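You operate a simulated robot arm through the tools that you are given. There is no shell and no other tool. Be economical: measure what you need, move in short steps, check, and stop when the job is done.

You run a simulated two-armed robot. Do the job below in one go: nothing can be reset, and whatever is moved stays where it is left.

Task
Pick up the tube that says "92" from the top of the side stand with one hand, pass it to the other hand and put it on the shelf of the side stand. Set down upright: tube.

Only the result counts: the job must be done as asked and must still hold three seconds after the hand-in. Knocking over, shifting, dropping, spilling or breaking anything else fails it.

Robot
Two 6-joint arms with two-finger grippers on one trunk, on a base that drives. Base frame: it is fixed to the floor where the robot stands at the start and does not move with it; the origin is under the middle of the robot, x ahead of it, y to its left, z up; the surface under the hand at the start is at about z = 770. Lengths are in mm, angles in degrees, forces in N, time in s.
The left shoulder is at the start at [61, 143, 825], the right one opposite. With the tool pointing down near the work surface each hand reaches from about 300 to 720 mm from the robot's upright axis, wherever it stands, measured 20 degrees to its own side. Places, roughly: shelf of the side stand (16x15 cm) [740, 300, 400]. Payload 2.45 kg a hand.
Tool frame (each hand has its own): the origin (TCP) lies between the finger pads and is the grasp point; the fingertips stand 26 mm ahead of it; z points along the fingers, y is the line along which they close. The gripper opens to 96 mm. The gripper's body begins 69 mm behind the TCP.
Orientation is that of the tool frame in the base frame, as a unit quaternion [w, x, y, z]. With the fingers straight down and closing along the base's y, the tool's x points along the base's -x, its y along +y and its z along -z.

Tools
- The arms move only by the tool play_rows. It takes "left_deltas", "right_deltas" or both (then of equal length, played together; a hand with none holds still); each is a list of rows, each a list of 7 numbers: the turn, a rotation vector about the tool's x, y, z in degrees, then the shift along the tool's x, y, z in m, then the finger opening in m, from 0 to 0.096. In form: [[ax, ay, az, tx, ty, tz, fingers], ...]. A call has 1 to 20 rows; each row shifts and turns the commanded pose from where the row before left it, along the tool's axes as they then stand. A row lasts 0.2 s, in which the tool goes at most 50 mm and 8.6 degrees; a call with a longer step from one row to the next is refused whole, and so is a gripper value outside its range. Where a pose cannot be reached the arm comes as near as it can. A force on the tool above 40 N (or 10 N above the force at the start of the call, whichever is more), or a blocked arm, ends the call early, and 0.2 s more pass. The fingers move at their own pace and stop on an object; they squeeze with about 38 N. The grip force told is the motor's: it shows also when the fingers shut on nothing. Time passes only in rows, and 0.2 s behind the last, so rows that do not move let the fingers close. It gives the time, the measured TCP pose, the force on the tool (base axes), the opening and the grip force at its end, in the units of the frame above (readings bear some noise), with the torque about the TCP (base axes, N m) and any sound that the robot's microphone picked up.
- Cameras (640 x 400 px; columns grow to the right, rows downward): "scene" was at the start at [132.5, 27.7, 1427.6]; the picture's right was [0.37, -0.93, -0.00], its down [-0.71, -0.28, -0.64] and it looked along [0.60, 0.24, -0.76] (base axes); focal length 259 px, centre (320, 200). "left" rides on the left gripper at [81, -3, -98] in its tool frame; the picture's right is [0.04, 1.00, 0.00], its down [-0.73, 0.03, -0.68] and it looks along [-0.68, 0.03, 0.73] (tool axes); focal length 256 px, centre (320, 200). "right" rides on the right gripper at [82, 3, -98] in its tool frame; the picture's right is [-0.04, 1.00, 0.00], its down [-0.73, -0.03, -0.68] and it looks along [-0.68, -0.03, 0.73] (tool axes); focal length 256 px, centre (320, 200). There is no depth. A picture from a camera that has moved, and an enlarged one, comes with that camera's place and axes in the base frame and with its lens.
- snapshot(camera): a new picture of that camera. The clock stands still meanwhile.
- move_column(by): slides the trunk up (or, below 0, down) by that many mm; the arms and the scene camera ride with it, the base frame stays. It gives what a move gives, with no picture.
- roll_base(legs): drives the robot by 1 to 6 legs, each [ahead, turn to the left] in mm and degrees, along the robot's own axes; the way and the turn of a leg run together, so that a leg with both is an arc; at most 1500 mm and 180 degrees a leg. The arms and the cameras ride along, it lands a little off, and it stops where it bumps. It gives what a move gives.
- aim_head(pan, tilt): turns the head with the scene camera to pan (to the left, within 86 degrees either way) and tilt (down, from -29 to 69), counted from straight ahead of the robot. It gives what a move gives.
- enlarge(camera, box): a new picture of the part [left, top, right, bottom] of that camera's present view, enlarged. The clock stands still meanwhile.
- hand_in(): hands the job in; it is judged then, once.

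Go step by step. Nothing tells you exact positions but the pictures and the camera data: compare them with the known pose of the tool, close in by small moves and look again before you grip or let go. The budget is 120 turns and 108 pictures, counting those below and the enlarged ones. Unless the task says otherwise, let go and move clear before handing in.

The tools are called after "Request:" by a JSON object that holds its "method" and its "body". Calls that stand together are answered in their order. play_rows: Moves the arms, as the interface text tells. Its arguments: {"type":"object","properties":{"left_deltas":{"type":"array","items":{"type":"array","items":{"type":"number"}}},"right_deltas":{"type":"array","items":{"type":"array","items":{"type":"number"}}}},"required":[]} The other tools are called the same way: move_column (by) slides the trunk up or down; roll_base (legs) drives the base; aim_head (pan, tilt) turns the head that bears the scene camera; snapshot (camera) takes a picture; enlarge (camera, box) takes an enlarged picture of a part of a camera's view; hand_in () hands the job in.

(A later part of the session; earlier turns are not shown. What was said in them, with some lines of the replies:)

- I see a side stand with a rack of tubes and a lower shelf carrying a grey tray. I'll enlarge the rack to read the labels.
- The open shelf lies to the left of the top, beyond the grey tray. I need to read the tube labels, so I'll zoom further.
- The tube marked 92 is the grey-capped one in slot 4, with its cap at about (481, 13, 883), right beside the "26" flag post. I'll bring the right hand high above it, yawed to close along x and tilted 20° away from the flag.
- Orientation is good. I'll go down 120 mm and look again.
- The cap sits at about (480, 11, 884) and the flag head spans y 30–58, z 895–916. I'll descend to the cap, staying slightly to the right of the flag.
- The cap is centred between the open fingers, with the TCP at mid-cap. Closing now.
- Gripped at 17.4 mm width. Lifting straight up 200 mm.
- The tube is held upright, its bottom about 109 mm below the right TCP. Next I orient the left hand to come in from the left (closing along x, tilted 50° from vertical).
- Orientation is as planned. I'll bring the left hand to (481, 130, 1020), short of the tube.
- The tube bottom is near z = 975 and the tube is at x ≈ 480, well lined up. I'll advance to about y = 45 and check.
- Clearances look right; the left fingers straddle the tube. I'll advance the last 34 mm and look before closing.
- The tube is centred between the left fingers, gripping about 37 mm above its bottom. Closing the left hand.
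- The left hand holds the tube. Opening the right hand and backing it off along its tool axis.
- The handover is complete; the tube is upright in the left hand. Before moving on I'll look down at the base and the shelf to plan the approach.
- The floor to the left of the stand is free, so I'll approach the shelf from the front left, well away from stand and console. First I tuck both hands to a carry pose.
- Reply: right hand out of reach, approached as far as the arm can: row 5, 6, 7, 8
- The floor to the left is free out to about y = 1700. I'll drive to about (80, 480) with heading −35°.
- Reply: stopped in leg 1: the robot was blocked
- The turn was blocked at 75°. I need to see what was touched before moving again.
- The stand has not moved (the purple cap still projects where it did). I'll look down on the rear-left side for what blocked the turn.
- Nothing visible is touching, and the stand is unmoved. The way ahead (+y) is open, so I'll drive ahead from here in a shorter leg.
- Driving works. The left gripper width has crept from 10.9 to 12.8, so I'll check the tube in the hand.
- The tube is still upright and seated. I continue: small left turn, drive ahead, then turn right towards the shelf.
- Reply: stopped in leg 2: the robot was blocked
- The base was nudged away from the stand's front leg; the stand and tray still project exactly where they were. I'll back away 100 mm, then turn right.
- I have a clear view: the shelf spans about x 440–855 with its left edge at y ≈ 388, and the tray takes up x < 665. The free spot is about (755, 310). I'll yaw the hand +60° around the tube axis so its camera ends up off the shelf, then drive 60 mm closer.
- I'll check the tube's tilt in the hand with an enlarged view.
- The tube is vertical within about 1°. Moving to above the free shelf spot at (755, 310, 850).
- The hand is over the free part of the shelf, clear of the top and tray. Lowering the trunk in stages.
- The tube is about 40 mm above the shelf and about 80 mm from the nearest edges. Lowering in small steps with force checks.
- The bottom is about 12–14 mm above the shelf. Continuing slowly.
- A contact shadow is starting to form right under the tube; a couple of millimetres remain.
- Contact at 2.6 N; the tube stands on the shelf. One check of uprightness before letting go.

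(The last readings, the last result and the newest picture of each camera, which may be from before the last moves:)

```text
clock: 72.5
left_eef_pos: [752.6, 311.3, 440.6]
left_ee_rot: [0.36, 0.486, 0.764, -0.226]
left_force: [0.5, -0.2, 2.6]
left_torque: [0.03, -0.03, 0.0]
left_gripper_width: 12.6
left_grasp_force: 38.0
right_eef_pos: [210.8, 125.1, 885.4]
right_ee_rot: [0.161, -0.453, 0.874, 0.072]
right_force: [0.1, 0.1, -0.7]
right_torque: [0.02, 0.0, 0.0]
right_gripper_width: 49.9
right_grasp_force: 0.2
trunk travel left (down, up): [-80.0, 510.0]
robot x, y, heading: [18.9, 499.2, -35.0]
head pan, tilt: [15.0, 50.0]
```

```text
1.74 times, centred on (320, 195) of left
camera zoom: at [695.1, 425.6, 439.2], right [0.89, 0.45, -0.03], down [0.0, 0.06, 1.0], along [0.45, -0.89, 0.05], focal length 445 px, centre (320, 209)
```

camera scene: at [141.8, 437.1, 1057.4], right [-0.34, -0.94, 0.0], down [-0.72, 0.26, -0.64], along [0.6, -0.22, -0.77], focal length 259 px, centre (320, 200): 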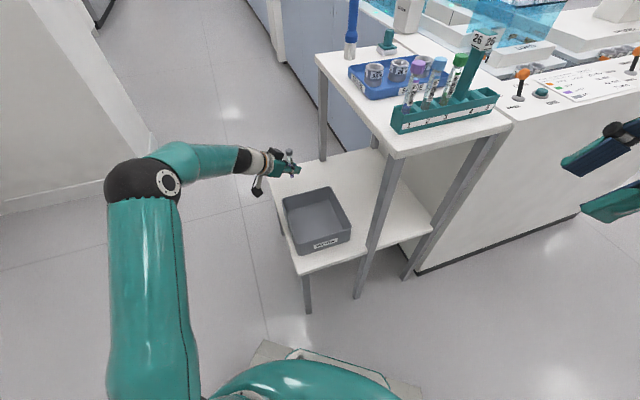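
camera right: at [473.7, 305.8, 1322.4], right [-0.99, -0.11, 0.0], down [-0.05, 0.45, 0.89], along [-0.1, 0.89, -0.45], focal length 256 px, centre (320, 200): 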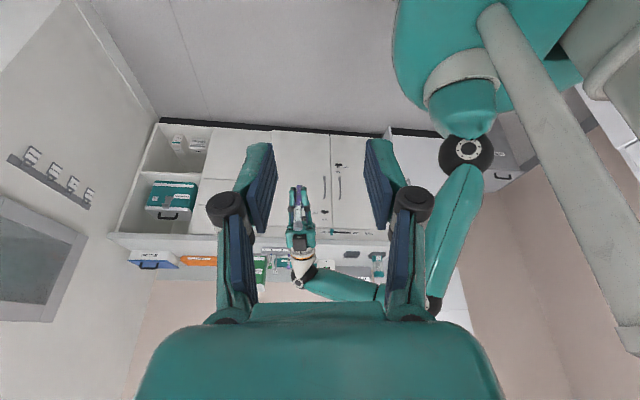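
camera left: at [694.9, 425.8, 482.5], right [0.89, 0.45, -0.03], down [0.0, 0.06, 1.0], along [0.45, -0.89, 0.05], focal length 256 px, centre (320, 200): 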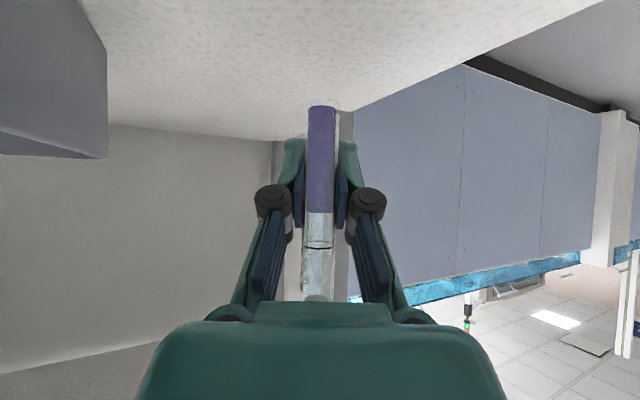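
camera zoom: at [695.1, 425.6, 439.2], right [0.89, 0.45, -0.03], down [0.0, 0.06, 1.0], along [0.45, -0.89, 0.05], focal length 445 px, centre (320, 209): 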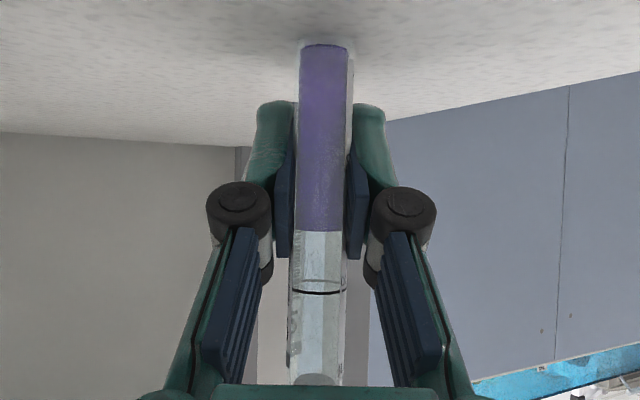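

The tube is vertical. Opening slowly.

Request:
{"method": "play_rows", "body": {"left_deltas": [[0, 0, 0, 0, 0, 0, 0.013], [0, 0, 0, 0, 0, 0, 0.015], [0, 0, 0, 0, 0, 0, 0.018], [0, 0, 0, 0, 0, 0, 0.024], [0, 0, 0, 0, 0, 0, 0.032], [0, 0, 0, 0, 0, 0, 0.042], [0, 0, 0, 0, 0, 0, 0.055], [0, 0, 0, 0, 0, 0, 0.055]]}}

Request:
{"method": "snapshot", "body": {"camera": "left"}}

Request:
{"method": "enlarge", "body": {"camera": "scene", "box": [270, 140, 340, 200]}}

```text
clock: 74.3
left_eef_pos: [753.0, 311.5, 438.0]
left_ee_rot: [0.359, 0.486, 0.764, -0.227]
left_force: [1.2, -0.6, -0.3]
left_torque: [0.02, 0.02, 0.02]
left_gripper_width: 55.0
left_grasp_force: 0.0
right_eef_pos: [210.8, 125.0, 885.2]
right_ee_rot: [0.161, -0.454, 0.873, 0.074]
right_force: [0.4, 0.3, 1.1]
right_torque: [0.01, -0.01, -0.01]
right_gripper_width: 50.0
right_grasp_force: 0.0
trunk travel left (down, up): [-80.0, 510.0]
robot x, y, heading: [20.3, 497.4, -34.9]
head pan, tilt: [15.0, 50.0]
```

```text
36 pictures are left
camera left: at [695.1, 425.7, 438.7], right [0.89, 0.45, -0.03], down [0.0, 0.06, 1.0], along [0.45, -0.89, 0.05], focal length 256 px, centre (320, 200)
```

left: 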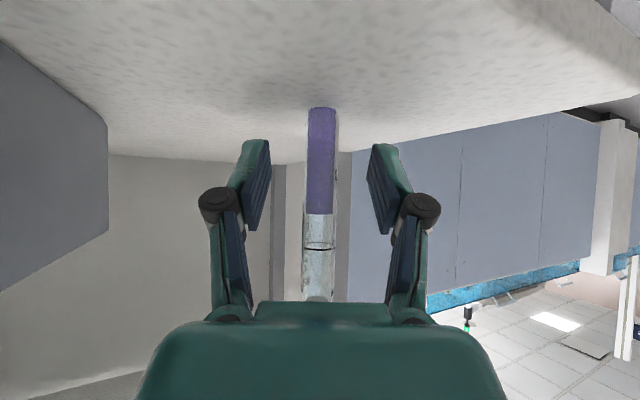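

```text
6.67 times, centred on (305, 170) of scene
camera zoom: at [141.8, 437.1, 1057.3], right [-0.34, -0.94, 0.0], down [-0.72, 0.26, -0.64], along [0.6, -0.22, -0.77], focal length 1727 px, centre (420, 400)
```

zoom: 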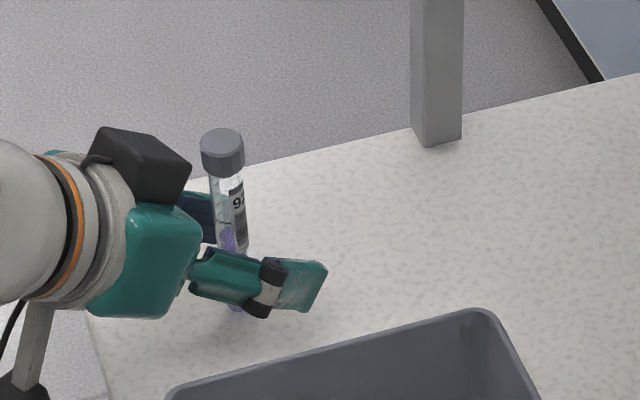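

The tube stands by itself. Withdrawing the hand along its own axis, away from the tube.

Request:
{"method": "play_rows", "body": {"left_deltas": [[0, 0, 0, 0, 0, -0.006, 0.055], [0, 0, 0, 0, 0, -0.012, 0.055], [0, 0, 0, 0, 0, -0.02, 0.055], [0, 0, 0, 0, 0, -0.025, 0.055], [0, 0, 0, 0, 0, -0.025, 0.055], [0, 0, 0, 0, 0, -0.025, 0.055], [0, 0, 0, 0, 0, -0.025, 0.055], [0, 0, 0, 0, 0, -0.025, 0.055], [0, 0, 0, 0, 0, 0, 0.055]]}}

Request:
{"method": "snapshot", "body": {"camera": "left"}}

Request:
{"method": "snapshot", "body": {"camera": "scene"}}

Request:
{"method": "enlarge", "body": {"camera": "scene", "box": [250, 120, 350, 210]}}

```text
clock: 76.3
left_eef_pos: [699.5, 425.3, 544.3]
left_ee_rot: [0.359, 0.486, 0.764, -0.227]
left_force: [-0.4, -0.6, 0.1]
left_torque: [0.03, 0.0, 0.01]
left_gripper_width: 55.1
left_grasp_force: 0.1
right_eef_pos: [212.3, 124.7, 885.5]
right_ee_rot: [0.162, -0.453, 0.874, 0.073]
right_force: [-0.3, -0.2, 0.3]
right_torque: [-0.01, -0.01, -0.02]
right_gripper_width: 49.9
right_grasp_force: 0.1
trunk travel left (down, up): [-80.0, 510.0]
robot x, y, heading: [22.1, 496.9, -34.9]
head pan, tilt: [15.0, 50.0]
```

```text
34 pictures are left
camera left: at [641.5, 539.3, 543.8], right [0.89, 0.45, -0.03], down [0.0, 0.06, 1.0], along [0.45, -0.89, 0.05], focal length 256 px, centre (320, 200)
```

left: 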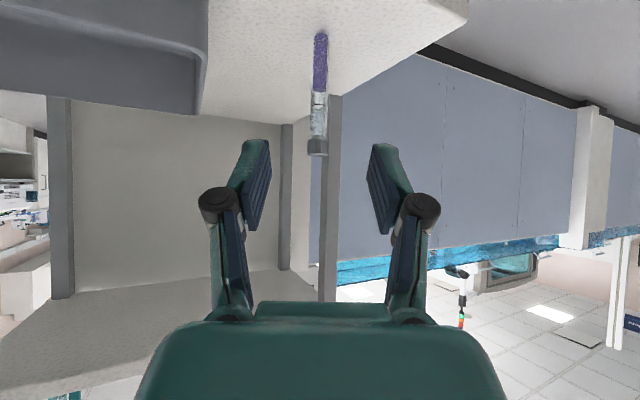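

```text
33 pictures are left
camera scene: at [141.6, 437.2, 1057.4], right [-0.34, -0.94, 0.0], down [-0.72, 0.26, -0.64], along [0.6, -0.22, -0.77], focal length 259 px, centre (320, 200)
```

scene: 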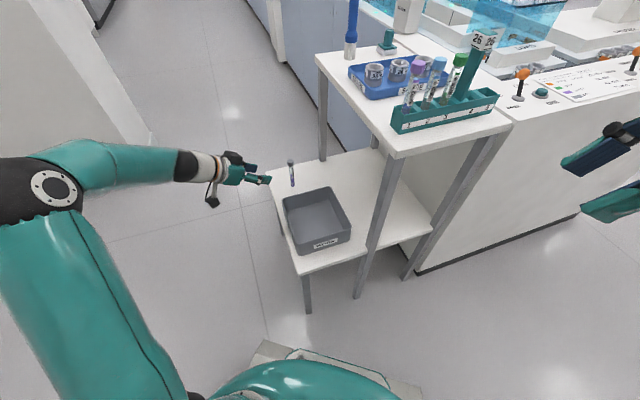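

```text
4.44 times, centred on (300, 165) of scene
camera zoom: at [141.6, 437.2, 1057.4], right [-0.34, -0.94, 0.0], down [-0.72, 0.26, -0.64], along [0.6, -0.22, -0.77], focal length 1151 px, centre (409, 356)
```

zoom: 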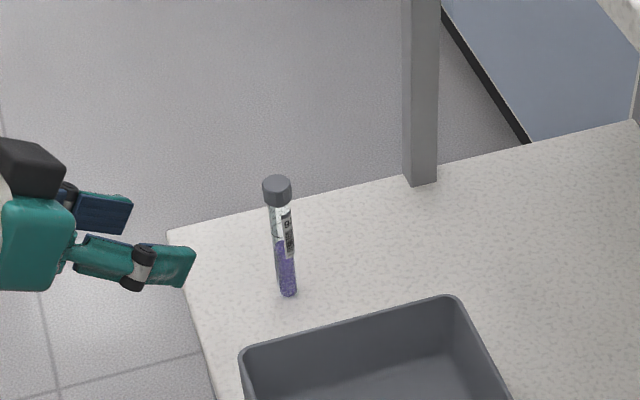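

The tube labelled 92 stands upright on the shelf, the hand is clear and everything else is undisturbed. Handing in.

Request:
{"method": "hand_in", "body": {}}

```text
The job is handed in.
```

I took tube "92" from the rack with the right hand, passed it to the left hand and stood it upright on the free part of the shelf, behind the grey tray. It was standing on its own with the hand clear at hand-in.

The base was blocked twice while turning, the second time probably against the stand's front leg. The camera views showed the stand and tray unmoved after both stops. I did not identify what stopped the first turn.
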